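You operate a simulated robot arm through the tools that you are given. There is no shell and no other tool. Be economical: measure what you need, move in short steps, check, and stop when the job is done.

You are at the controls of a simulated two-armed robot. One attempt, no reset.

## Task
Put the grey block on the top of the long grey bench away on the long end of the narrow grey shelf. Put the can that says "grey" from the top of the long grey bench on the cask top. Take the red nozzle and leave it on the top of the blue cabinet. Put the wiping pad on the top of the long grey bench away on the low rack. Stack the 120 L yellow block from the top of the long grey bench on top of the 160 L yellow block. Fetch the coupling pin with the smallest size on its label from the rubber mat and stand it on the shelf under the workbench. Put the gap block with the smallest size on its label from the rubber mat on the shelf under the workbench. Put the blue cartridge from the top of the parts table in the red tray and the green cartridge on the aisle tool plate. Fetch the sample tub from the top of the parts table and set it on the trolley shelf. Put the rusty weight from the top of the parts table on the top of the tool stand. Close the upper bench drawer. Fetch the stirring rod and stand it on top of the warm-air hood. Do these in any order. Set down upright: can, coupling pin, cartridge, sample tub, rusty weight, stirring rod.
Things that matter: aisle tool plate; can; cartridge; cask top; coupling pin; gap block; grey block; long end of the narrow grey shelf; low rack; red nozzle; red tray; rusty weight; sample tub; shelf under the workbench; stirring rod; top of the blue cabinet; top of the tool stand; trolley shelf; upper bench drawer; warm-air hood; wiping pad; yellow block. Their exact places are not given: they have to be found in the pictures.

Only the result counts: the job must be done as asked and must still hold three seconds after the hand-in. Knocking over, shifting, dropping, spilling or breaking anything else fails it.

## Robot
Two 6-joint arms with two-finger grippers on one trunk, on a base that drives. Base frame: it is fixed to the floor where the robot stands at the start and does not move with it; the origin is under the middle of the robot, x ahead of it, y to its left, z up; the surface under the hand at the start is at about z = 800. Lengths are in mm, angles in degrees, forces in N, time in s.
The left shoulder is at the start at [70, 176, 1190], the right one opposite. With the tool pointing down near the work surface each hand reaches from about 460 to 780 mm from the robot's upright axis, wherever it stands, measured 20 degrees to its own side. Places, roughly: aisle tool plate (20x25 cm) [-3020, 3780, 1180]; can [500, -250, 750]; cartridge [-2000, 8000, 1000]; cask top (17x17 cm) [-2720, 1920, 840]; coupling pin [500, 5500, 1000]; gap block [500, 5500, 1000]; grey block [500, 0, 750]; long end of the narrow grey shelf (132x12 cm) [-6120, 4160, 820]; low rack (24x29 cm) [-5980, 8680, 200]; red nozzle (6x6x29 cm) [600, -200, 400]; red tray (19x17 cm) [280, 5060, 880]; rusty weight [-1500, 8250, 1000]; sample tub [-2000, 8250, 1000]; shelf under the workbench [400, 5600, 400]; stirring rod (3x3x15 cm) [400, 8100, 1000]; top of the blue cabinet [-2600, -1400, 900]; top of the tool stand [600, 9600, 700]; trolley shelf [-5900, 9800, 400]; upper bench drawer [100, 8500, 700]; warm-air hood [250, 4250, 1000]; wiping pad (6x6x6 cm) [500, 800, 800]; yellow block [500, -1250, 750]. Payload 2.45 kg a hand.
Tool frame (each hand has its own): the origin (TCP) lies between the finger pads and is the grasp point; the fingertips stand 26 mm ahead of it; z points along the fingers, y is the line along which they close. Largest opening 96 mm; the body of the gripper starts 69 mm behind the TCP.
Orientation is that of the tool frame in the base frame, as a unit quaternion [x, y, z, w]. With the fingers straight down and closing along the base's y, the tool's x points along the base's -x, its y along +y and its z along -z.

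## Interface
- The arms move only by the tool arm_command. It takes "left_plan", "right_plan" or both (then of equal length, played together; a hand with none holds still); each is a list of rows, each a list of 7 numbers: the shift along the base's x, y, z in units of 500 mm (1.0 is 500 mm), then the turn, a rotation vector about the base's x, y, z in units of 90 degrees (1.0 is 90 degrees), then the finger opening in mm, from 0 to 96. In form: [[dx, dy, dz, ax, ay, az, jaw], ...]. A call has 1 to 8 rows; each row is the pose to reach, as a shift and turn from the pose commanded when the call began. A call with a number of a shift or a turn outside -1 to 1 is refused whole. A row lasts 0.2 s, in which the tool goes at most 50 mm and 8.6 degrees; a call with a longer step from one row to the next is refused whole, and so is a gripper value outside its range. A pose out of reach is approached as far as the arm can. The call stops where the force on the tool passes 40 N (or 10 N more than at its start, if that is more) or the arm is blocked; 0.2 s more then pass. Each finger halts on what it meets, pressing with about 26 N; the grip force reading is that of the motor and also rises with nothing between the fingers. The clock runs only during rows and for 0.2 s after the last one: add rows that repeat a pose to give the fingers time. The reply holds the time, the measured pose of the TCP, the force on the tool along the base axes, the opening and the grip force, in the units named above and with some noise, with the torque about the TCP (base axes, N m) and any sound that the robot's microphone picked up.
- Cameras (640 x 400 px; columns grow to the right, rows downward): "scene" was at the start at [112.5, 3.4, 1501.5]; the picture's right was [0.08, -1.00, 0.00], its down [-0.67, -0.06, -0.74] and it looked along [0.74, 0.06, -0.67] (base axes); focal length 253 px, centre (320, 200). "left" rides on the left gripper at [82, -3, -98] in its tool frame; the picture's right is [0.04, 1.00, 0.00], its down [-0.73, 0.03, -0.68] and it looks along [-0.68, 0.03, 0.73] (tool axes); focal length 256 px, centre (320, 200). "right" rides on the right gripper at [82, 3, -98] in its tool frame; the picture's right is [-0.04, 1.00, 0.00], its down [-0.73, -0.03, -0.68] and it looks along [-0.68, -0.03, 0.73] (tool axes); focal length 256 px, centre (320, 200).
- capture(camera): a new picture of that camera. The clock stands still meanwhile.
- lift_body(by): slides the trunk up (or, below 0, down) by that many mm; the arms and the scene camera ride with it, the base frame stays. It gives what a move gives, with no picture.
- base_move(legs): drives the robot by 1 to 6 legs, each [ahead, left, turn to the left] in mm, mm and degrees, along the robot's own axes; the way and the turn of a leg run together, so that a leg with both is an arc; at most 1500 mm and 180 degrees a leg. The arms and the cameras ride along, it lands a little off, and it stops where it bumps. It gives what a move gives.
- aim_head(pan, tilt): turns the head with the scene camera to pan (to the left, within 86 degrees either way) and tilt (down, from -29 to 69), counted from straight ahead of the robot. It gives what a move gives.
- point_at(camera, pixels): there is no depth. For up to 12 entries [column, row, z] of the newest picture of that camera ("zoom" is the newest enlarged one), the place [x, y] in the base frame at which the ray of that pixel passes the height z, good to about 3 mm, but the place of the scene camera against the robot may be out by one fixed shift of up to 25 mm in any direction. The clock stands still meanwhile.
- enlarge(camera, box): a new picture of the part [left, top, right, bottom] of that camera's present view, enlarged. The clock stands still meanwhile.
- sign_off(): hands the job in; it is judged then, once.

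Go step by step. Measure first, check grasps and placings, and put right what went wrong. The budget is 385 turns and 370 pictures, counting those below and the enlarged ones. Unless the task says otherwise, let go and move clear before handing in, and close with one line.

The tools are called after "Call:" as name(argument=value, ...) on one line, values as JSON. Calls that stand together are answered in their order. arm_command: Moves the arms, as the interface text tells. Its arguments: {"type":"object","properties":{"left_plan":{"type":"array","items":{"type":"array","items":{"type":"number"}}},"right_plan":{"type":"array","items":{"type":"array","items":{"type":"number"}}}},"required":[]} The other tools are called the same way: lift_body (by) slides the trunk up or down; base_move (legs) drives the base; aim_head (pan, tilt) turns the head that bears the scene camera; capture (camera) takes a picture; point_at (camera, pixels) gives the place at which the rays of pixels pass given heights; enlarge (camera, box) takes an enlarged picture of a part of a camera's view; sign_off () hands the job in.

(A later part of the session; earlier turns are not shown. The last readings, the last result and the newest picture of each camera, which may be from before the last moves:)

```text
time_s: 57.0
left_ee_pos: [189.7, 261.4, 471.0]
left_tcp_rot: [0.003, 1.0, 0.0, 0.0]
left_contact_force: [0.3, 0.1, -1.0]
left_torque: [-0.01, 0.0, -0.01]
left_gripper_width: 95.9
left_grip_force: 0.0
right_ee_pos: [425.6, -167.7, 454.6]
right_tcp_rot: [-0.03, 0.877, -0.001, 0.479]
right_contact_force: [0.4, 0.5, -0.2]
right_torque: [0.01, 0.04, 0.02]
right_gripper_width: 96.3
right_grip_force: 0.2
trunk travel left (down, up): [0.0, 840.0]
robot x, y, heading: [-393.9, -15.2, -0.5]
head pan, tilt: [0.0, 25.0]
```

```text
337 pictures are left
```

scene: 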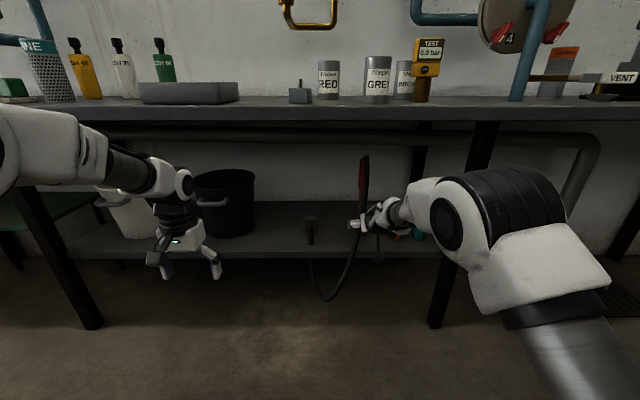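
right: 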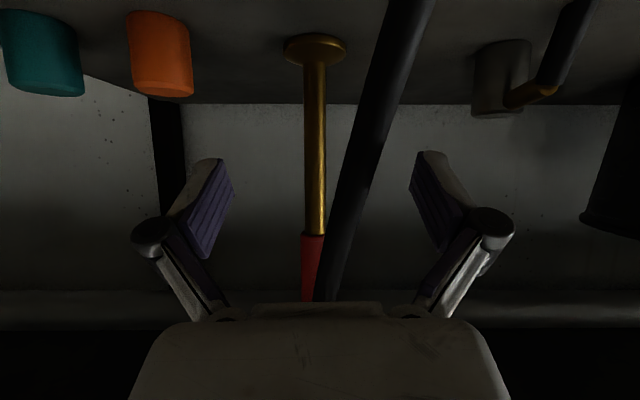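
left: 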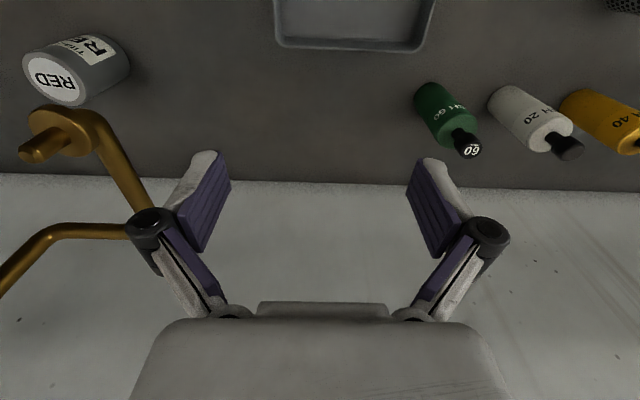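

Straight on, the hose lies inside the jaws (col 375 next to the stem at col 315). I'll back out and approach turned 25° left from the right side, so the hose stays outside.

Call:
base_move(legs=[[-300, 0, 0], [50, -560, 0], [0, 0, 25]])

Call:
capture(camera="right")

```text
time_s: 63.2
left_ee_pos: [-238.1, -73.0, 470.8]
left_tcp_rot: [-0.222, 0.975, 0.0, 0.0]
left_contact_force: [-0.1, 0.1, 0.3]
left_torque: [0.03, -0.02, 0.0]
left_gripper_width: 96.0
left_grip_force: 0.1
right_ee_pos: [161.9, -356.6, 455.3]
right_tcp_rot: [-0.223, 0.849, 0.104, 0.468]
right_contact_force: [0.5, 0.6, 0.0]
right_torque: [0.01, -0.02, -0.01]
right_gripper_width: 96.0
right_grip_force: 0.1
trunk travel left (down, up): [0.0, 840.0]
robot x, y, heading: [-641.9, -571.0, 25.2]
head pan, tilt: [0.0, 25.0]
```

```text
336 pictures are left
```

right: 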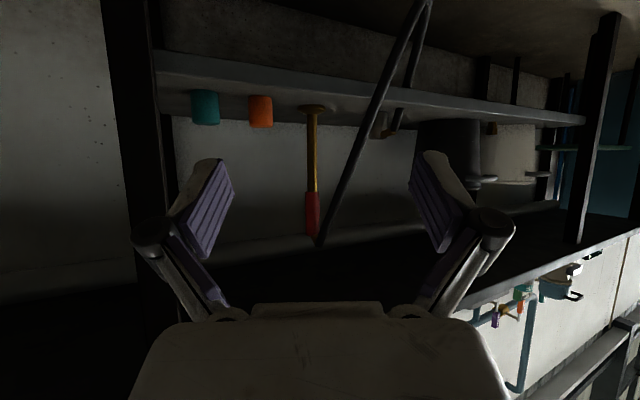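

Call:
base_move(legs=[[270, 0, 0]])

Call:
capture(camera="right")

Call:
capture(camera="scene")

```text
time_s: 65.1
left_ee_pos: [3.7, 44.3, 470.4]
left_tcp_rot: [-0.221, 0.975, 0.0, 0.0]
left_contact_force: [-0.1, 0.7, -0.5]
left_torque: [0.01, -0.03, -0.02]
left_gripper_width: 96.2
left_grip_force: 0.0
right_ee_pos: [404.2, -240.6, 455.0]
right_tcp_rot: [-0.224, 0.849, 0.105, 0.468]
right_contact_force: [-0.6, 0.3, -0.3]
right_torque: [0.07, 0.0, -0.03]
right_gripper_width: 96.2
right_grip_force: 0.1
trunk travel left (down, up): [0.0, 840.0]
robot x, y, heading: [-399.4, -462.2, 25.5]
head pan, tilt: [0.0, 25.0]
```

```text
335 pictures are left
```

right: 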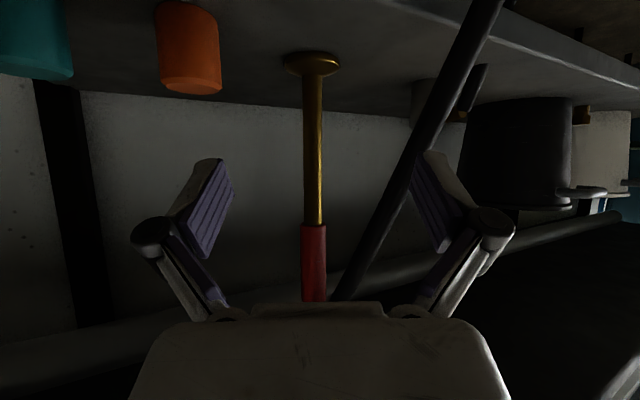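

```text
334 pictures are left
```

scene: 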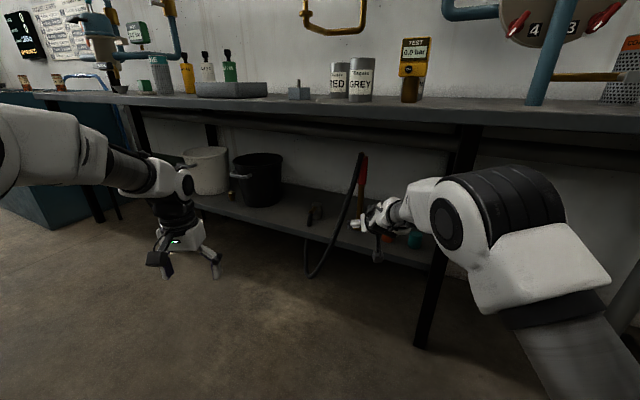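

Call:
point_at(camera="right", pixels=[[313, 55, 300], [313, 77, 315], [313, 225, 470], [313, 225, 480], [290, 60, 300], [338, 60, 300], [313, 150, 400], [189, 80, 300]])

```text
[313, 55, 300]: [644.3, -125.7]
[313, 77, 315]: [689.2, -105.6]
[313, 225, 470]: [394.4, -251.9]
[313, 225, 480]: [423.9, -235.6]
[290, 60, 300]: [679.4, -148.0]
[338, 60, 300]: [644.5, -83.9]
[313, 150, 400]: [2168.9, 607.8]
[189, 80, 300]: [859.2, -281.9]
```

Parallax between the two views puts the stem at about (549,-174), flange at z≈340, red from z≈520. I'll narrow the jaws to 50, align 7 mm right, and drive 110 mm closer.

Call:
arm_command(right_plan=[[0.006, -0.012, 0, 0, 0, 0, 50], [0.006, -0.012, 0, 0, 0, 0, 50]])

Call:
base_move(legs=[[100, 0, 0]])

Call:
capture(camera="right")

```text
time_s: 65.7
left_ee_pos: [5.5, 42.8, 470.8]
left_tcp_rot: [-0.221, 0.975, 0.0, 0.0]
left_contact_force: [0.2, 0.0, 0.1]
left_torque: [0.0, 0.02, 0.03]
left_gripper_width: 95.8
left_grip_force: 0.0
right_ee_pos: [407.7, -246.7, 453.7]
right_tcp_rot: [-0.224, 0.849, 0.105, 0.467]
right_contact_force: [0.6, 0.5, 0.1]
right_torque: [-0.01, -0.01, -0.01]
right_gripper_width: 50.3
right_grip_force: 0.1
trunk travel left (down, up): [0.0, 840.0]
robot x, y, heading: [-397.2, -459.1, 25.5]
head pan, tilt: [0.0, 25.0]
```

```text
time_s: 66.8
left_ee_pos: [96.0, 85.6, 470.3]
left_tcp_rot: [-0.22, 0.976, 0.0, 0.001]
left_contact_force: [1.0, 0.4, 0.6]
left_torque: [0.0, 0.0, 0.02]
left_gripper_width: 96.3
left_grip_force: 0.1
right_ee_pos: [498.0, -204.5, 454.3]
right_tcp_rot: [-0.223, 0.849, 0.104, 0.467]
right_contact_force: [0.1, 0.3, 0.1]
right_torque: [0.01, 0.0, 0.0]
right_gripper_width: 50.0
right_grip_force: 0.1
trunk travel left (down, up): [0.0, 840.0]
robot x, y, heading: [-307.1, -415.4, 25.2]
head pan, tilt: [0.0, 25.0]
```

```text
333 pictures are left
```

right: 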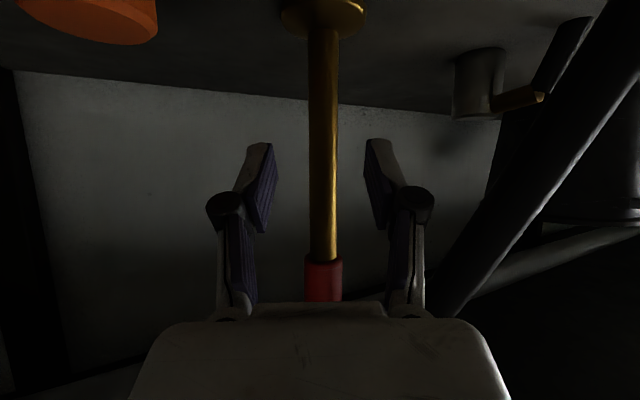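

Stem centred (col 322), hose outside the fingers, ~62 mm to go. Advance and close.

Call:
base_move(legs=[[60, 0, 0]])

Call:
capture(camera="right")

```text
time_s: 67.8
left_ee_pos: [151.1, 111.2, 470.9]
left_tcp_rot: [-0.219, 0.976, 0.001, 0.0]
left_contact_force: [-1.1, -0.5, 0.3]
left_torque: [0.01, -0.02, -0.01]
left_gripper_width: 96.2
left_grip_force: 0.1
right_ee_pos: [552.0, -178.0, 454.3]
right_tcp_rot: [-0.224, 0.849, 0.105, 0.467]
right_contact_force: [0.3, 0.8, 0.6]
right_torque: [0.01, -0.01, 0.0]
right_gripper_width: 50.1
right_grip_force: 0.0
trunk travel left (down, up): [0.0, 840.0]
robot x, y, heading: [-251.3, -388.8, 25.5]
head pan, tilt: [0.0, 25.0]
```

```text
332 pictures are left
```

right: 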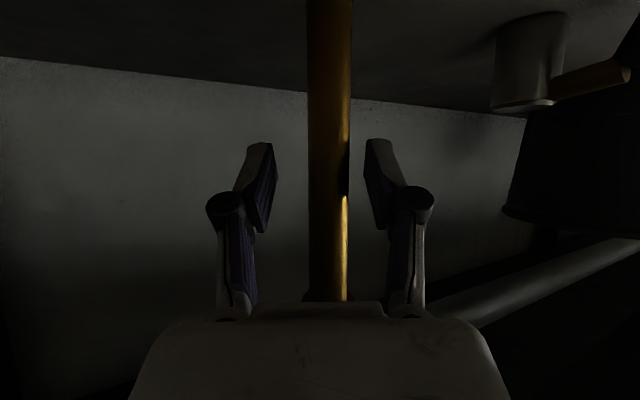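

Call:
arm_command(right_plan=[[0, 0, 0, 0, 0, 0, 5], [0, 0, 0, 0, 0, 0, 5], [0, 0, 0, 0, 0, 0, 5]])

Call:
lift_body(by=40)

Call:
capture(camera="right")

Call:
capture(camera="scene")

```text
time_s: 68.6
left_ee_pos: [151.7, 111.5, 471.8]
left_tcp_rot: [-0.22, 0.975, 0.0, 0.001]
left_contact_force: [-0.1, 0.2, -0.3]
left_torque: [-0.01, -0.01, 0.0]
left_gripper_width: 96.2
left_grip_force: 0.1
right_ee_pos: [552.7, -176.2, 455.1]
right_tcp_rot: [-0.223, 0.849, 0.104, 0.468]
right_contact_force: [-1.6, 2.2, 2.4]
right_torque: [0.53, 0.17, 0.01]
right_gripper_width: 20.4
right_grip_force: 26.5
trunk travel left (down, up): [0.0, 840.0]
robot x, y, heading: [-253.7, -387.8, 25.6]
head pan, tilt: [0.0, 25.0]
```

```text
time_s: 69.4
left_ee_pos: [151.7, 112.3, 509.0]
left_tcp_rot: [-0.219, 0.976, 0.0, -0.001]
left_contact_force: [-0.7, 0.1, 0.3]
left_torque: [0.03, 0.01, -0.01]
left_gripper_width: 95.9
left_grip_force: 0.2
right_ee_pos: [554.3, -177.9, 493.0]
right_tcp_rot: [-0.224, 0.849, 0.105, 0.466]
right_contact_force: [0.2, -0.4, -6.1]
right_torque: [-0.04, 0.05, 0.01]
right_gripper_width: 20.1
right_grip_force: 26.2
trunk travel left (down, up): [-40.0, 800.0]
robot x, y, heading: [-252.6, -390.9, 25.4]
head pan, tilt: [0.0, 25.0]
```

```text
331 pictures are left
```

right: 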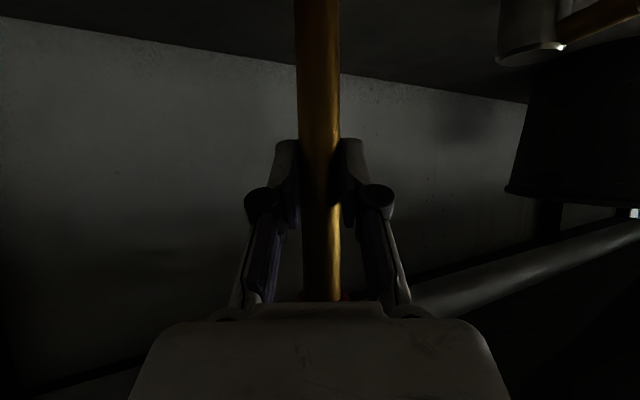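

```text
330 pictures are left
```

scene: 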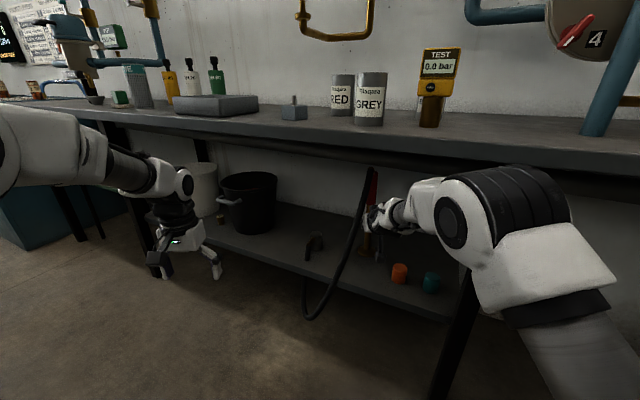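

Held at 20 mm with 6 N load. Back straight out and see what the hose does.

Call:
base_move(legs=[[-250, 0, 0]])

Call:
capture(camera="scene")

```text
time_s: 71.2
left_ee_pos: [-73.1, 2.9, 509.5]
left_tcp_rot: [-0.219, 0.976, 0.0, 0.0]
left_contact_force: [-0.2, -1.0, 0.4]
left_torque: [0.01, 0.01, -0.01]
left_gripper_width: 95.9
left_grip_force: 0.0
right_ee_pos: [328.3, -286.9, 493.6]
right_tcp_rot: [-0.222, 0.85, 0.103, 0.467]
right_contact_force: [-0.5, -0.4, -6.8]
right_torque: [0.02, 0.06, -0.02]
right_gripper_width: 20.5
right_grip_force: 25.8
trunk travel left (down, up): [-40.0, 800.0]
robot x, y, heading: [-480.0, -499.0, 25.5]
head pan, tilt: [0.0, 25.0]
```

```text
329 pictures are left
```

scene: 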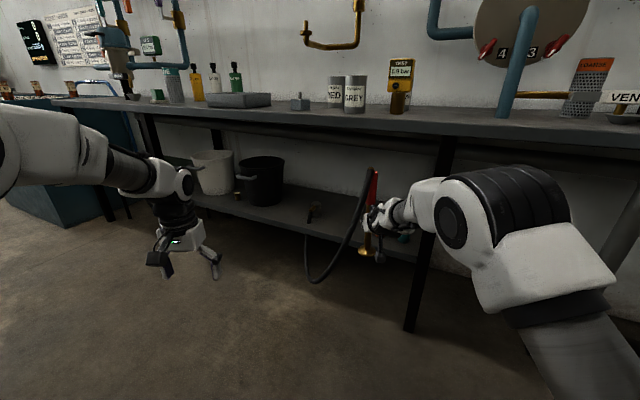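

Call:
base_move(legs=[[-300, 0, 0]])

Call:
enlarge(camera="scene", box=[220, 130, 440, 280])

```text
time_s: 73.3
left_ee_pos: [-356.8, -125.8, 510.4]
left_tcp_rot: [-0.223, 0.975, 0.0, 0.0]
left_contact_force: [-0.7, 0.3, -0.1]
left_torque: [0.02, 0.01, -0.01]
left_gripper_width: 95.8
left_grip_force: 0.0
right_ee_pos: [47.0, -413.3, 493.2]
right_tcp_rot: [-0.226, 0.849, 0.106, 0.466]
right_contact_force: [0.1, 0.3, -7.2]
right_torque: [-0.04, 0.03, -0.02]
right_gripper_width: 20.5
right_grip_force: 26.1
trunk travel left (down, up): [-40.0, 800.0]
robot x, y, heading: [-756.3, -634.4, 25.5]
head pan, tilt: [0.0, 25.0]
```

```text
2.67 times, centred on (330, 205) of scene
```

zoom: 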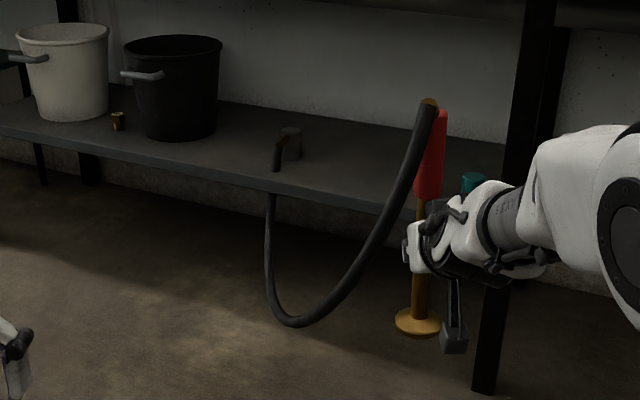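

Call:
base_move(legs=[[-400, 0, 0]])

Call:
capture(camera="scene")

```text
time_s: 75.8
left_ee_pos: [-715.3, -296.6, 509.0]
left_tcp_rot: [-0.225, 0.974, 0.0, 0.0]
left_contact_force: [-0.3, 0.2, 0.2]
left_torque: [-0.04, -0.02, 0.02]
left_gripper_width: 95.8
left_grip_force: 0.0
right_ee_pos: [-310.0, -582.7, 493.3]
right_tcp_rot: [-0.228, 0.848, 0.107, 0.467]
right_contact_force: [-0.3, -0.6, -5.5]
right_torque: [-0.02, 0.05, -0.01]
right_gripper_width: 20.4
right_grip_force: 25.9
trunk travel left (down, up): [-40.0, 800.0]
robot x, y, heading: [-1118.0, -803.2, 26.2]
head pan, tilt: [0.0, 25.0]
```

```text
327 pictures are left
```

scene: 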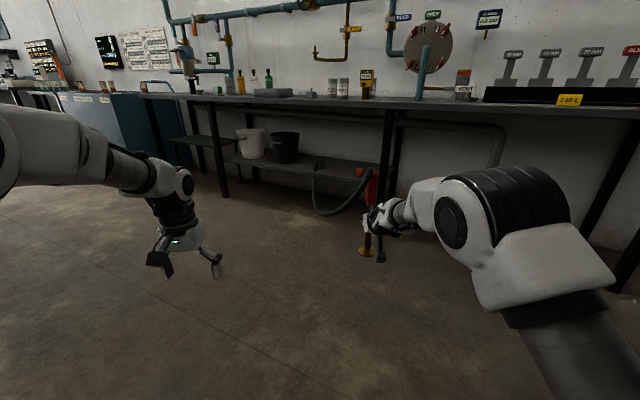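

Call:
lift_body(by=400)

Call:
aim_head(pan=-86, tilt=20)

Call:
capture(camera="scene")

Call:
aim_head(pan=0, tilt=25)

Call:
capture(camera="scene")

```text
time_s: 79.6
left_ee_pos: [-713.5, -296.0, 910.6]
left_tcp_rot: [-0.225, 0.974, 0.0, 0.0]
left_contact_force: [-0.1, -0.2, 0.1]
left_torque: [-0.01, -0.04, -0.01]
left_gripper_width: 96.3
left_grip_force: 0.0
right_ee_pos: [-310.3, -582.2, 892.5]
right_tcp_rot: [-0.228, 0.848, 0.107, 0.466]
right_contact_force: [-0.8, -0.6, -5.9]
right_torque: [-0.05, 0.09, -0.01]
right_gripper_width: 20.1
right_grip_force: 25.9
trunk travel left (down, up): [-440.0, 400.0]
robot x, y, heading: [-1113.4, -802.6, 26.1]
head pan, tilt: [0.0, 25.0]
```

```text
time_s: 81.2
left_ee_pos: [-715.1, -298.1, 908.7]
left_tcp_rot: [-0.224, 0.974, 0.0, 0.0]
left_contact_force: [-0.6, 0.0, 0.0]
left_torque: [0.04, 0.0, 0.01]
left_gripper_width: 96.0
left_grip_force: 0.0
right_ee_pos: [-309.3, -581.8, 893.1]
right_tcp_rot: [-0.229, 0.848, 0.107, 0.466]
right_contact_force: [0.8, -2.0, -5.8]
right_torque: [0.0, 0.07, 0.0]
right_gripper_width: 20.1
right_grip_force: 25.7
trunk travel left (down, up): [-440.0, 400.0]
robot x, y, heading: [-1116.3, -804.5, 25.9]
head pan, tilt: [-85.9, 20.0]
```

```text
326 pictures are left
```

scene: 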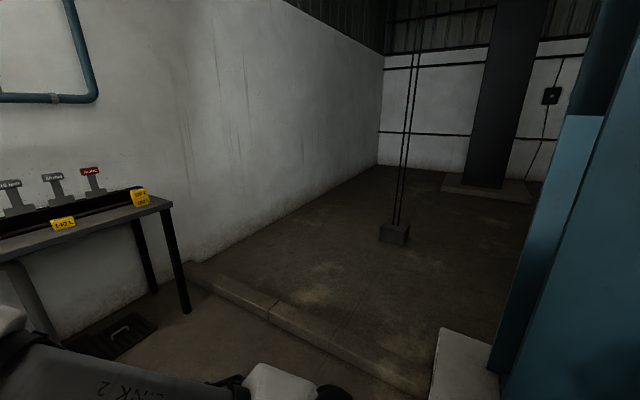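

```text
time_s: 82.8
left_ee_pos: [-713.3, -296.8, 910.4]
left_tcp_rot: [-0.224, 0.974, -0.001, 0.0]
left_contact_force: [-0.7, 0.1, 0.0]
left_torque: [-0.01, -0.05, 0.01]
left_gripper_width: 95.9
left_grip_force: 0.1
right_ee_pos: [-309.5, -582.3, 892.6]
right_tcp_rot: [-0.227, 0.848, 0.107, 0.466]
right_contact_force: [0.1, 0.1, -6.1]
right_torque: [-0.02, 0.06, 0.0]
right_gripper_width: 20.3
right_grip_force: 26.4
trunk travel left (down, up): [-440.0, 400.0]
robot x, y, heading: [-1113.0, -805.9, 26.0]
head pan, tilt: [0.0, 25.0]
```

```text
325 pictures are left
```

scene: 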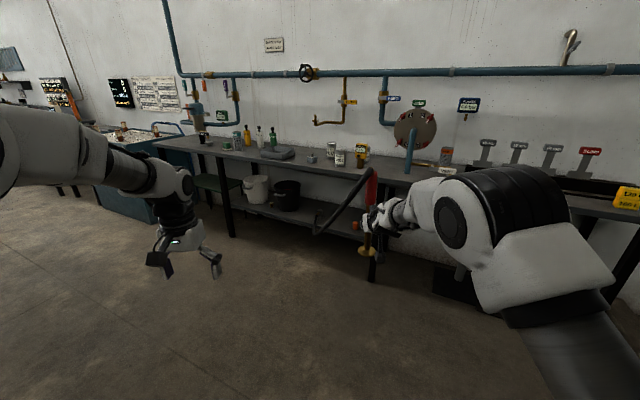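

The hose keeps following without load. Turn left to look toward the blue cabinet behind.

Call:
base_move(legs=[[0, 400, 0], [0, 0, 90]])

Call:
aim_head(pan=60, tilt=15)

Call:
capture(camera="scene")

Call:
aim_head(pan=-10, tilt=15)

Call:
capture(camera="scene")

```text
time_s: 88.1
left_ee_pos: [-1614.7, 109.1, 908.3]
left_tcp_rot: [0.736, -0.677, -0.003, 0.01]
left_contact_force: [-0.4, 0.4, 0.7]
left_torque: [-0.02, -0.01, 0.02]
left_gripper_width: 95.8
left_grip_force: 0.0
right_ee_pos: [-1209.8, 384.8, 891.6]
right_tcp_rot: [0.671, -0.569, -0.352, -0.32]
right_contact_force: [0.5, 0.1, -7.0]
right_torque: [-0.08, -0.02, 0.03]
right_gripper_width: 20.3
right_grip_force: 26.0
trunk travel left (down, up): [-440.0, 400.0]
robot x, y, heading: [-1286.5, -447.3, 95.2]
head pan, tilt: [0.0, 25.0]
stopped in leg 2: the robot was blocked; the commanded pose is now the measured one
```

```text
time_s: 89.4
left_ee_pos: [-1615.2, 108.4, 907.8]
left_tcp_rot: [0.737, -0.676, -0.005, 0.012]
left_contact_force: [-0.1, -0.5, -0.2]
left_torque: [0.0, -0.02, 0.01]
left_gripper_width: 95.8
left_grip_force: 0.0
right_ee_pos: [-1211.1, 387.2, 890.2]
right_tcp_rot: [0.671, -0.567, -0.355, -0.319]
right_contact_force: [-0.7, 0.0, -6.5]
right_torque: [-0.08, -0.03, 0.03]
right_gripper_width: 20.4
right_grip_force: 25.5
trunk travel left (down, up): [-440.0, 400.0]
robot x, y, heading: [-1290.6, -445.4, 95.5]
head pan, tilt: [60.0, 15.0]
```

```text
324 pictures are left
```

scene: 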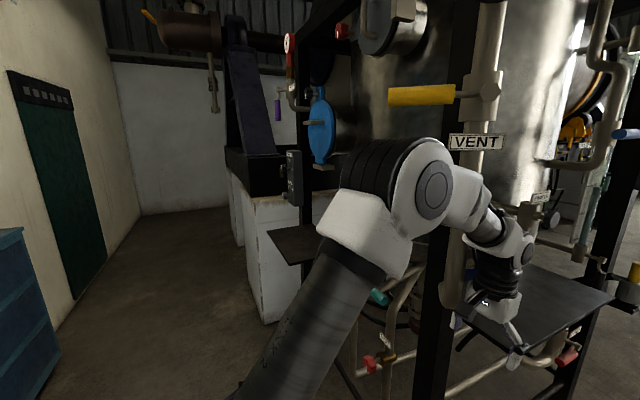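

```text
time_s: 90.8
left_ee_pos: [-1614.8, 110.0, 908.6]
left_tcp_rot: [0.737, -0.676, -0.004, 0.012]
left_contact_force: [0.3, 0.5, -0.1]
left_torque: [0.03, -0.01, 0.0]
left_gripper_width: 95.8
left_grip_force: 0.0
right_ee_pos: [-1211.5, 387.0, 890.0]
right_tcp_rot: [0.671, -0.568, -0.354, -0.319]
right_contact_force: [-0.2, 0.0, -6.4]
right_torque: [-0.08, -0.02, 0.01]
right_gripper_width: 20.2
right_grip_force: 26.0
trunk travel left (down, up): [-440.0, 400.0]
robot x, y, heading: [-1289.6, -445.0, 95.3]
head pan, tilt: [-10.0, 15.0]
```

```text
323 pictures are left
```

scene: 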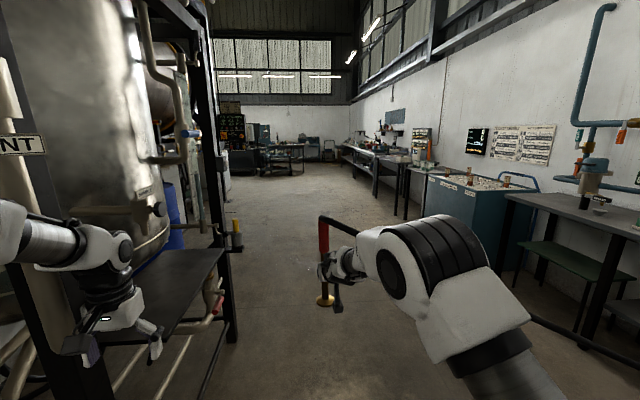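

The left arm touched the tank skid's frame on the left. Turn back right, get into open floor, and rotate the other way toward the cabinet.

Call:
base_move(legs=[[0, 0, -69]])

Call:
capture(camera="left")

Call:
aim_head(pan=84, tilt=20)

Call:
capture(camera="scene")

```text
time_s: 94.2
left_ee_pos: [-888.2, 57.1, 906.6]
left_tcp_rot: [-0.22, 0.976, 0.008, -0.004]
left_contact_force: [-0.4, -0.1, 0.0]
left_torque: [-0.01, 0.03, -0.01]
left_gripper_width: 96.0
left_grip_force: 0.0
right_ee_pos: [-486.3, -224.8, 893.0]
right_tcp_rot: [-0.229, 0.847, 0.107, 0.467]
right_contact_force: [0.3, -0.6, -7.0]
right_torque: [-0.04, 0.07, 0.01]
right_gripper_width: 19.9
right_grip_force: 25.9
trunk travel left (down, up): [-440.0, 400.0]
robot x, y, heading: [-1291.4, -448.0, 25.9]
head pan, tilt: [-10.0, 15.0]
```

```text
322 pictures are left
```

left: 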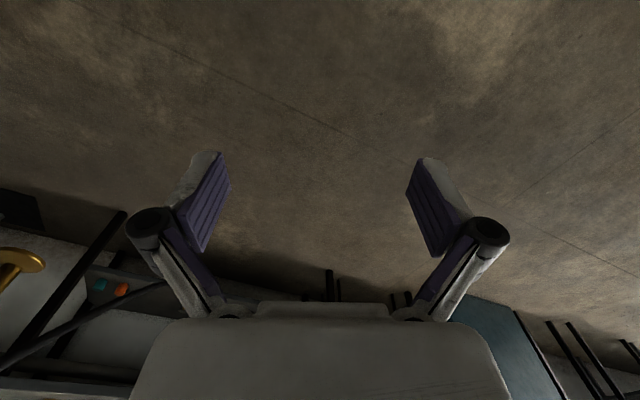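

```text
time_s: 95.9
left_ee_pos: [-889.3, 57.1, 908.2]
left_tcp_rot: [-0.219, 0.976, 0.007, -0.005]
left_contact_force: [-0.8, -0.7, -0.1]
left_torque: [0.01, 0.03, 0.0]
left_gripper_width: 96.1
left_grip_force: 0.0
right_ee_pos: [-487.5, -224.4, 893.7]
right_tcp_rot: [-0.229, 0.848, 0.106, 0.466]
right_contact_force: [-0.7, 0.6, -6.1]
right_torque: [-0.05, 0.06, -0.03]
right_gripper_width: 20.1
right_grip_force: 26.1
trunk travel left (down, up): [-440.0, 400.0]
robot x, y, heading: [-1287.6, -444.9, 25.9]
head pan, tilt: [84.0, 20.0]
```

```text
321 pictures are left
```

scene: 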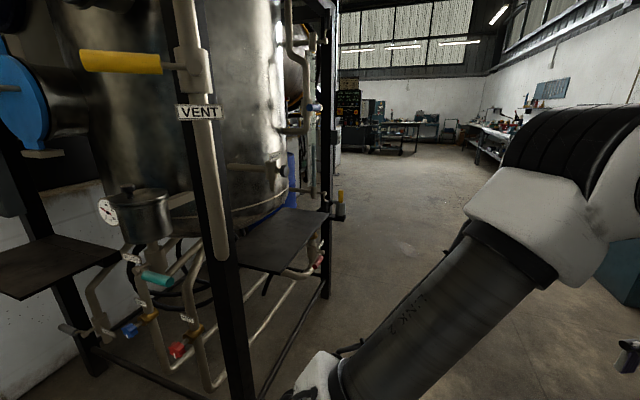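

Skid posts are near x≈-1550, y>0; a pump unit is near (-1085,-1180). I'll go to about (-600,-250) and rotate clockwise to face -x.

Call:
base_move(legs=[[706, -126, 0], [0, 0, -103], [0, 0, -103]])

Call:
aim_head(pan=0, tilt=20)

Call:
capture(camera="scene")

```text
time_s: 108.4
left_ee_pos: [-1147.6, -571.1, 908.3]
left_tcp_rot: [0.999, 0.042, 0.003, 0.007]
left_contact_force: [0.0, 0.1, -0.1]
left_torque: [0.02, -0.01, -0.03]
left_gripper_width: 96.1
left_grip_force: 0.0
right_ee_pos: [-1425.1, -167.5, 893.7]
right_tcp_rot: [0.875, 0.075, -0.477, 0.022]
right_contact_force: [-0.8, 0.1, -7.3]
right_torque: [0.0, -0.09, -0.03]
right_gripper_width: 20.1
right_grip_force: 25.7
trunk travel left (down, up): [-440.0, 400.0]
robot x, y, heading: [-593.0, -240.1, -174.6]
head pan, tilt: [84.0, 20.0]
```

```text
time_s: 110.0
left_ee_pos: [-1147.5, -572.1, 907.7]
left_tcp_rot: [0.999, 0.043, 0.003, 0.007]
left_contact_force: [-0.2, -0.4, 0.6]
left_torque: [0.03, 0.03, 0.03]
left_gripper_width: 96.0
left_grip_force: 0.0
right_ee_pos: [-1425.0, -167.2, 893.4]
right_tcp_rot: [0.875, 0.074, -0.477, 0.021]
right_contact_force: [0.3, -1.1, -6.8]
right_torque: [-0.03, -0.1, 0.0]
right_gripper_width: 20.1
right_grip_force: 26.0
trunk travel left (down, up): [-440.0, 400.0]
robot x, y, heading: [-595.9, -239.1, -174.5]
head pan, tilt: [0.0, 20.0]
```

```text
320 pictures are left
```

scene: 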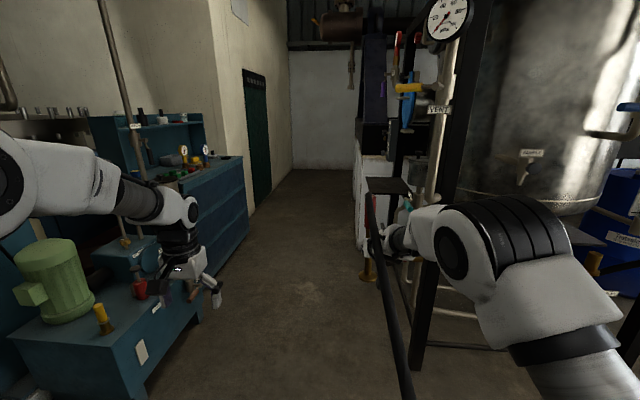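

Call:
point_at(camera="scene", pixels=[[418, 372, 0], [200, 318, 0], [205, 318, 0], [249, 240, 0], [245, 157, 900], [178, 192, 900], [170, 188, 900], [242, 157, 900], [200, 173, 900], [372, 245, 0], [145, 262, 600]])

Call:
enlarge(camera="scene", box=[90, 90, 290, 215])

```text
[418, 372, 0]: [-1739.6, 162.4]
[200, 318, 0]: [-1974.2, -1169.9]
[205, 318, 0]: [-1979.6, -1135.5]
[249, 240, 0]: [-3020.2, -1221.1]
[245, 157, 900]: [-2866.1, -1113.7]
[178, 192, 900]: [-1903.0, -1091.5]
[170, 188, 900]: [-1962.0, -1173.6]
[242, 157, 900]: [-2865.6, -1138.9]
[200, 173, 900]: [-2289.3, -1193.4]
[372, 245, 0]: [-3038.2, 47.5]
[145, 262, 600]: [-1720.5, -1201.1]
```

```text
3.20 times, centred on (190, 152) of scene
```

zoom: 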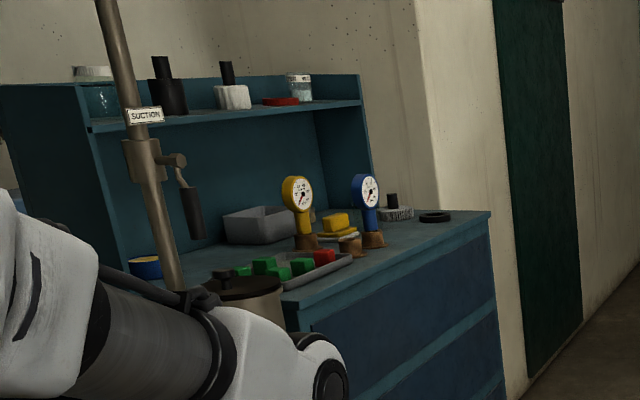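

The cabinet front edge runs along y≈-1150 from x≈-2000 to -2870, top near z 900; the far end looks freer. I'll raise the trunk and drive straight down the lane.

Call:
lift_body(by=300)

Call:
base_move(legs=[[1000, 0, 0], [900, 0, 0]])

Call:
aim_head(pan=60, tilt=30)

Call:
capture(camera="scene")

```text
time_s: 113.0
left_ee_pos: [-1147.5, -571.5, 1207.8]
left_tcp_rot: [0.999, 0.043, 0.003, 0.007]
left_contact_force: [0.1, 0.4, 0.9]
left_torque: [0.02, 0.0, 0.0]
left_gripper_width: 95.8
left_grip_force: 0.0
right_ee_pos: [-1424.9, -166.4, 1193.3]
right_tcp_rot: [0.876, 0.074, -0.477, 0.021]
right_contact_force: [-0.4, -0.8, -5.9]
right_torque: [0.0, -0.09, 0.01]
right_gripper_width: 20.1
right_grip_force: 25.7
trunk travel left (down, up): [-740.0, 100.0]
robot x, y, heading: [-594.1, -239.2, -174.8]
head pan, tilt: [0.0, 20.0]
```

```text
time_s: 122.5
left_ee_pos: [-3009.7, -848.4, 1208.5]
left_tcp_rot: [0.998, 0.068, 0.002, 0.007]
left_contact_force: [0.1, -0.5, 0.5]
left_torque: [0.01, 0.01, 0.02]
left_gripper_width: 95.8
left_grip_force: 0.1
right_ee_pos: [-3308.6, -458.4, 1194.7]
right_tcp_rot: [0.873, 0.097, -0.477, 0.034]
right_contact_force: [-0.9, -0.2, -6.4]
right_torque: [0.01, -0.09, -0.01]
right_gripper_width: 20.1
right_grip_force: 25.5
trunk travel left (down, up): [-740.0, 100.0]
robot x, y, heading: [-2473.4, -488.5, -171.6]
head pan, tilt: [0.0, 20.0]
```

```text
time_s: 123.8
left_ee_pos: [-3010.3, -847.6, 1207.8]
left_tcp_rot: [0.998, 0.069, 0.003, 0.006]
left_contact_force: [0.3, -0.4, 0.3]
left_torque: [-0.04, 0.02, 0.0]
left_gripper_width: 96.1
left_grip_force: 0.2
right_ee_pos: [-3308.9, -459.6, 1193.3]
right_tcp_rot: [0.873, 0.097, -0.477, 0.034]
right_contact_force: [0.2, -0.2, -6.8]
right_torque: [0.05, -0.09, -0.03]
right_gripper_width: 20.3
right_grip_force: 25.8
trunk travel left (down, up): [-740.0, 100.0]
robot x, y, heading: [-2475.3, -486.3, -171.5]
head pan, tilt: [60.0, 30.0]
```

```text
318 pictures are left
```

scene: 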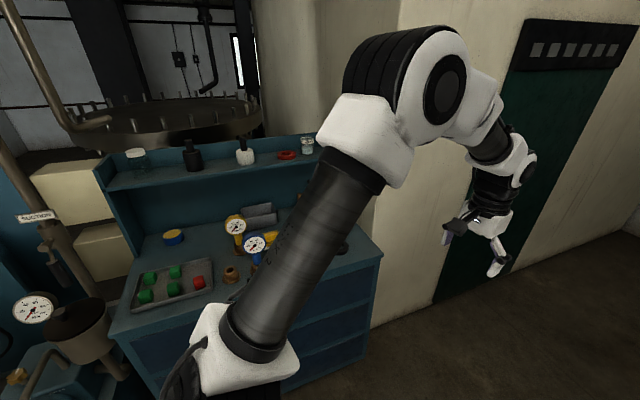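

Call:
base_move(legs=[[0, -80, 0], [0, 0, 81.5]])

Call:
aim_head(pan=0, tilt=40)

Call:
capture(camera="scene")

Call:
capture(camera="right")

```text
time_s: 128.3
left_ee_pos: [-2222.3, -996.3, 1207.4]
left_tcp_rot: [0.717, 0.697, 0.007, 0.004]
left_contact_force: [-0.4, -0.4, -0.6]
left_torque: [-0.02, -0.01, 0.0]
left_gripper_width: 95.9
left_grip_force: 0.1
right_ee_pos: [-2655.5, -1227.1, 1192.4]
right_tcp_rot: [0.604, 0.638, -0.342, 0.334]
right_contact_force: [0.5, -0.6, -6.9]
right_torque: [0.1, -0.02, -0.03]
right_gripper_width: 20.1
right_grip_force: 25.7
trunk travel left (down, up): [-740.0, 100.0]
robot x, y, heading: [-2488.1, -409.3, -90.9]
head pan, tilt: [60.0, 30.0]
```

```text
time_s: 129.6
left_ee_pos: [-2220.6, -996.9, 1208.7]
left_tcp_rot: [0.717, 0.697, 0.006, 0.003]
left_contact_force: [-0.7, -0.2, -0.7]
left_torque: [0.0, -0.01, 0.0]
left_gripper_width: 96.0
left_grip_force: 0.1
right_ee_pos: [-2653.4, -1226.6, 1192.4]
right_tcp_rot: [0.604, 0.638, -0.342, 0.334]
right_contact_force: [0.3, 0.1, -6.4]
right_torque: [0.1, 0.01, -0.01]
right_gripper_width: 20.1
right_grip_force: 25.3
trunk travel left (down, up): [-740.0, 100.0]
robot x, y, heading: [-2484.9, -408.8, -91.0]
head pan, tilt: [0.0, 40.0]
```

```text
317 pictures are left
```

scene: 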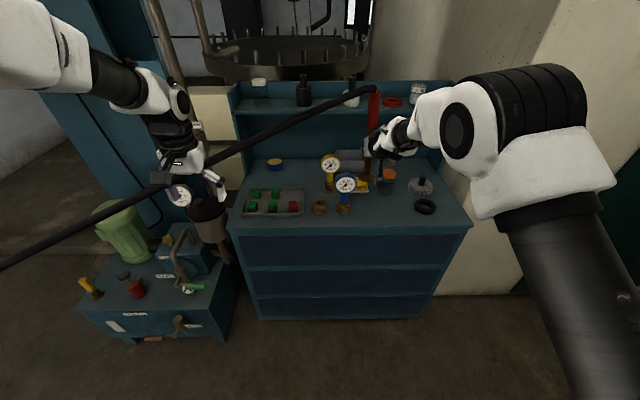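

```text
316 pictures are left
```

right: 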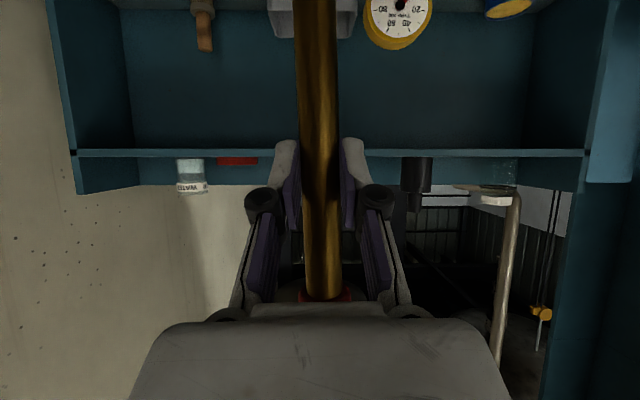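

Call:
point_at(camera="scene", pixels=[[385, 208, 900], [385, 185, 900], [424, 207, 900], [345, 210, 900], [400, 225, 900], [420, 190, 900], [440, 225, 900], [235, 228, 900]])

Call:
enlarge(camera="scene", box=[300, 130, 480, 240])

```text
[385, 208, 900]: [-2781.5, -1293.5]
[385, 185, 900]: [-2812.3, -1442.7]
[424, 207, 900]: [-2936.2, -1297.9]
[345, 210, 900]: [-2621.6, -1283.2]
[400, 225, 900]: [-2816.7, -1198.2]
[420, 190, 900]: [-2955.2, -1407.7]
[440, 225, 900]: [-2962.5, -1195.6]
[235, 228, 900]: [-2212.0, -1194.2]
```

```text
3.56 times, centred on (390, 185) of scene
```

zoom: 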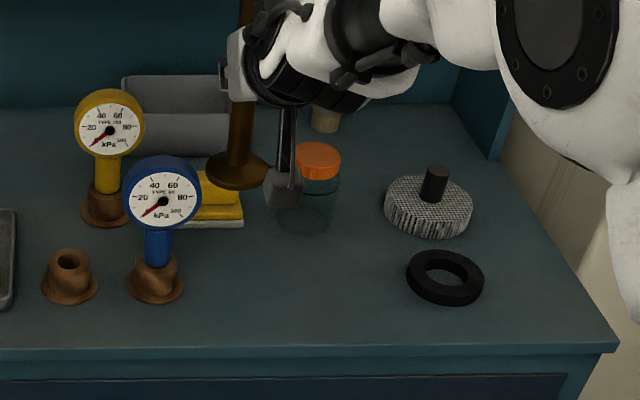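

There's free top at about (-2780,-1255), between the blue gauge, the jar and the ring. Strafe right over it.

Call:
base_move(legs=[[28, -127, 0]])

Call:
lift_body(by=-120)

Call:
capture(camera="scene")

Call:
capture(camera="right")

```text
time_s: 130.9
left_ee_pos: [-2349.7, -1021.3, 1207.5]
left_tcp_rot: [0.717, 0.697, 0.006, 0.004]
left_contact_force: [0.2, 0.2, -0.3]
left_torque: [0.0, 0.01, 0.05]
left_gripper_width: 95.8
left_grip_force: 0.2
right_ee_pos: [-2783.8, -1251.0, 1193.5]
right_tcp_rot: [0.603, 0.638, -0.342, 0.334]
right_contact_force: [1.2, 0.3, -5.4]
right_torque: [0.12, -0.03, 0.0]
right_gripper_width: 20.1
right_grip_force: 26.4
trunk travel left (down, up): [-740.0, 100.0]
robot x, y, heading: [-2617.7, -439.4, -91.2]
head pan, tilt: [0.0, 40.0]
```

```text
time_s: 132.4
left_ee_pos: [-2351.8, -1022.2, 1087.8]
left_tcp_rot: [0.718, 0.696, 0.007, 0.004]
left_contact_force: [0.0, -0.1, -0.7]
left_torque: [0.03, -0.03, 0.0]
left_gripper_width: 95.7
left_grip_force: 0.1
right_ee_pos: [-2785.7, -1251.3, 1072.9]
right_tcp_rot: [0.604, 0.638, -0.342, 0.333]
right_contact_force: [0.0, -0.5, -5.4]
right_torque: [0.09, 0.01, 0.0]
right_gripper_width: 20.3
right_grip_force: 26.0
trunk travel left (down, up): [-620.0, 220.0]
robot x, y, heading: [-2617.4, -437.3, -91.0]
head pan, tilt: [0.0, 40.0]
```

```text
314 pictures are left
```

scene: 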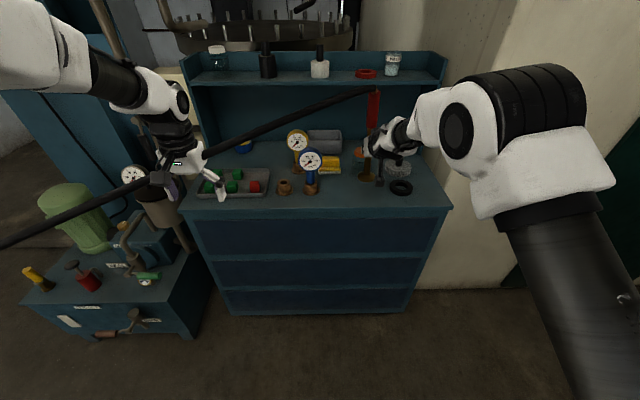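

```text
313 pictures are left
```

right: 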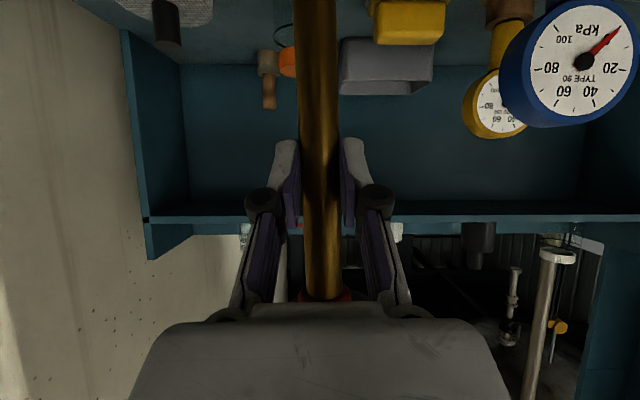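

Call:
enlarge(camera="scene", box=[280, 120, 440, 220])

```text
4.00 times, centred on (360, 170) of scene
```

zoom: 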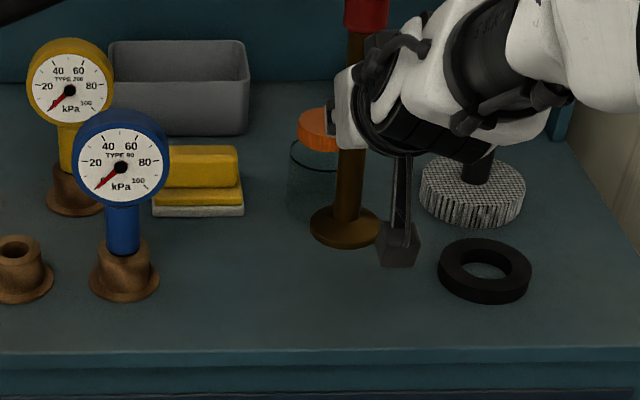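

Clear below. Lower 40 by the trunk, then feel down with the arm.

Call:
lift_body(by=-35)

Call:
arm_command(right_plan=[[0, 0, -0.008, 0, 0, 0, 5], [0, 0, -0.016, 0, 0, 0, 5], [0, 0, -0.024, 0, 0, 0, 5], [0, 0, -0.032, 0, 0, 0, 5], [0, 0, -0.04, 0, 0, 0, 5]])

Call:
enlarge(camera="scene", box=[280, 120, 440, 220])

```text
time_s: 133.2
left_ee_pos: [-2352.4, -1021.8, 1053.1]
left_tcp_rot: [0.717, 0.697, 0.006, 0.004]
left_contact_force: [0.2, 0.4, -0.4]
left_torque: [-0.01, 0.03, 0.0]
left_gripper_width: 96.0
left_grip_force: 0.0
right_ee_pos: [-2786.2, -1249.9, 1038.3]
right_tcp_rot: [0.604, 0.638, -0.342, 0.333]
right_contact_force: [-0.5, 1.1, -6.3]
right_torque: [0.1, -0.01, 0.04]
right_gripper_width: 20.4
right_grip_force: 26.2
trunk travel left (down, up): [-585.0, 255.0]
robot x, y, heading: [-2621.2, -434.7, -91.1]
head pan, tilt: [0.0, 40.0]
```

```text
time_s: 134.4
left_ee_pos: [-2351.7, -1022.2, 1053.1]
left_tcp_rot: [0.718, 0.696, 0.006, 0.003]
left_contact_force: [0.4, 0.8, -0.3]
left_torque: [0.0, -0.01, 0.01]
left_gripper_width: 96.2
left_grip_force: 0.0
right_ee_pos: [-2786.5, -1252.2, 1017.7]
right_tcp_rot: [0.603, 0.638, -0.342, 0.334]
right_contact_force: [0.0, -0.3, -6.0]
right_torque: [0.1, -0.03, -0.02]
right_gripper_width: 20.2
right_grip_force: 26.1
trunk travel left (down, up): [-585.0, 255.0]
robot x, y, heading: [-2618.9, -430.8, -91.0]
head pan, tilt: [0.0, 40.0]
```

```text
4.00 times, centred on (360, 170) of scene
```

zoom: 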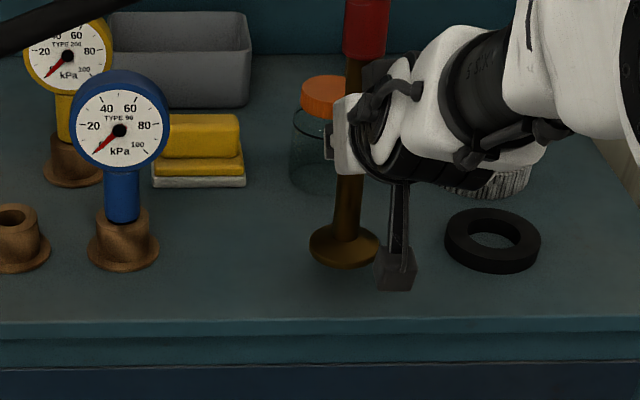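

Still hanging (6 N load). Continue down in small steps.

Call:
arm_command(right_plan=[[0, 0, -0.008, 0, 0, 0, 5], [0, 0, -0.016, 0, 0, 0, 5], [0, 0, -0.024, 0, 0, 0, 5], [0, 0, -0.032, 0, 0, 0, 5], [0, 0, -0.04, 0, 0, 0, 5], [0, 0, -0.048, 0, 0, 0, 5], [0, 0, -0.056, 0, 0, 0, 5], [0, 0, -0.064, 0, 0, 0, 5]])

Call:
enlarge(camera="scene", box=[280, 120, 440, 220])

```text
time_s: 136.2
left_ee_pos: [-2351.3, -1022.0, 1053.5]
left_tcp_rot: [0.717, 0.697, 0.006, 0.003]
left_contact_force: [-0.2, -0.2, -0.7]
left_torque: [-0.01, 0.02, 0.02]
left_gripper_width: 95.9
left_grip_force: 0.1
right_ee_pos: [-2786.1, -1250.6, 985.0]
right_tcp_rot: [0.604, 0.637, -0.343, 0.333]
right_contact_force: [-0.7, 0.4, -5.9]
right_torque: [0.12, 0.0, -0.01]
right_gripper_width: 20.1
right_grip_force: 26.0
trunk travel left (down, up): [-585.0, 255.0]
robot x, y, heading: [-2616.4, -435.4, -91.0]
head pan, tilt: [0.0, 40.0]
```

```text
4.00 times, centred on (360, 170) of scene
```

zoom: 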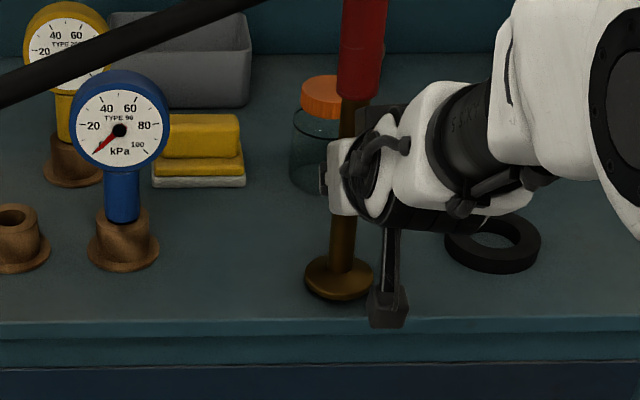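

Call:
arm_command(right_plan=[[0, 0, -0.008, 0, 0, 0, 5], [0, 0, -0.016, 0, 0, 0, 5], [0, 0, -0.024, 0, 0, 0, 5], [0, 0, -0.032, 0, 0, 0, 5], [0, 0, -0.04, 0, 0, 0, 5], [0, 0, -0.048, 0, 0, 0, 5], [0, 0, -0.056, 0, 0, 0, 5], [0, 0, -0.064, 0, 0, 0, 5]])

Call:
enlarge(camera="scene", box=[280, 120, 440, 220])

```text
time_s: 138.0
left_ee_pos: [-2352.7, -1018.3, 1055.1]
left_tcp_rot: [0.718, 0.696, 0.005, 0.004]
left_contact_force: [-0.6, -0.2, 0.1]
left_torque: [0.01, -0.04, -0.04]
left_gripper_width: 96.0
left_grip_force: 0.1
right_ee_pos: [-2784.1, -1249.8, 958.1]
right_tcp_rot: [0.604, 0.637, -0.344, 0.333]
right_contact_force: [-5.8, 0.5, 20.8]
right_torque: [-0.27, -0.26, -0.11]
right_gripper_width: 20.3
right_grip_force: 26.6
trunk travel left (down, up): [-585.0, 255.0]
robot x, y, heading: [-2622.1, -434.6, -91.2]
head pan, tilt: [0.0, 40.0]
```

```text
4.00 times, centred on (360, 170) of scene
```

zoom: 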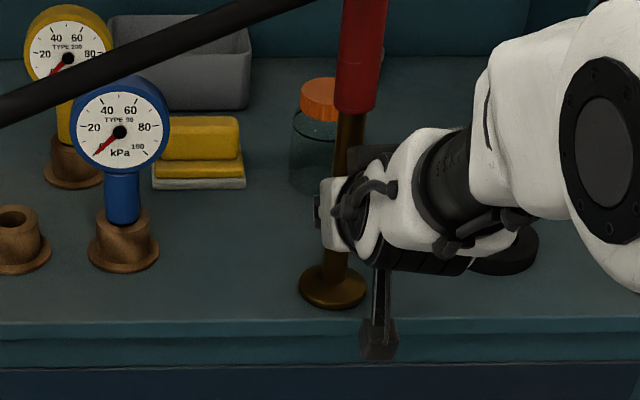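

Contact at TCP z 958 (surface ≈ 841). Ease up, open, and view.

Call:
arm_command(right_plan=[[0, 0, 0.008, 0, 0, 0, 5], [0, 0, 0.008, 0, 0, 0, 22], [0, 0, 0.008, 0, 0, 0, 30], [0, 0, 0.008, 0, 0, 0, 50], [0, 0, 0.008, 0, 0, 0, 60]])

Call:
capture(camera="right")

Call:
enlarge(camera="scene", box=[280, 100, 440, 220])

```text
time_s: 139.2
left_ee_pos: [-2352.4, -1020.8, 1055.1]
left_tcp_rot: [0.718, 0.696, 0.006, 0.004]
left_contact_force: [-0.7, 0.1, 0.7]
left_torque: [0.03, 0.02, 0.01]
left_gripper_width: 96.0
left_grip_force: 0.1
right_ee_pos: [-2783.4, -1251.4, 959.5]
right_tcp_rot: [0.603, 0.638, -0.342, 0.334]
right_contact_force: [-0.3, 1.1, -0.5]
right_torque: [0.0, -0.04, -0.04]
right_gripper_width: 59.9
right_grip_force: 0.1
trunk travel left (down, up): [-585.0, 255.0]
robot x, y, heading: [-2613.7, -435.7, -91.3]
head pan, tilt: [0.0, 40.0]
```

```text
308 pictures are left
```

right: 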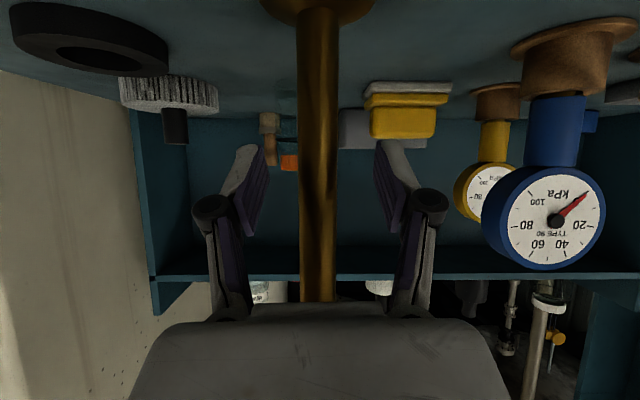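

```text
3.33 times, centred on (360, 160) of scene
```

zoom: 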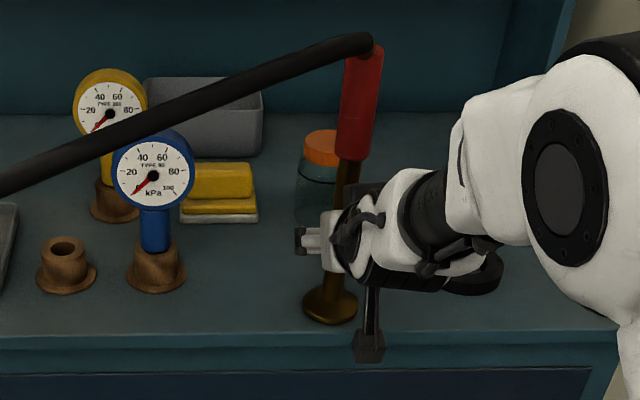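

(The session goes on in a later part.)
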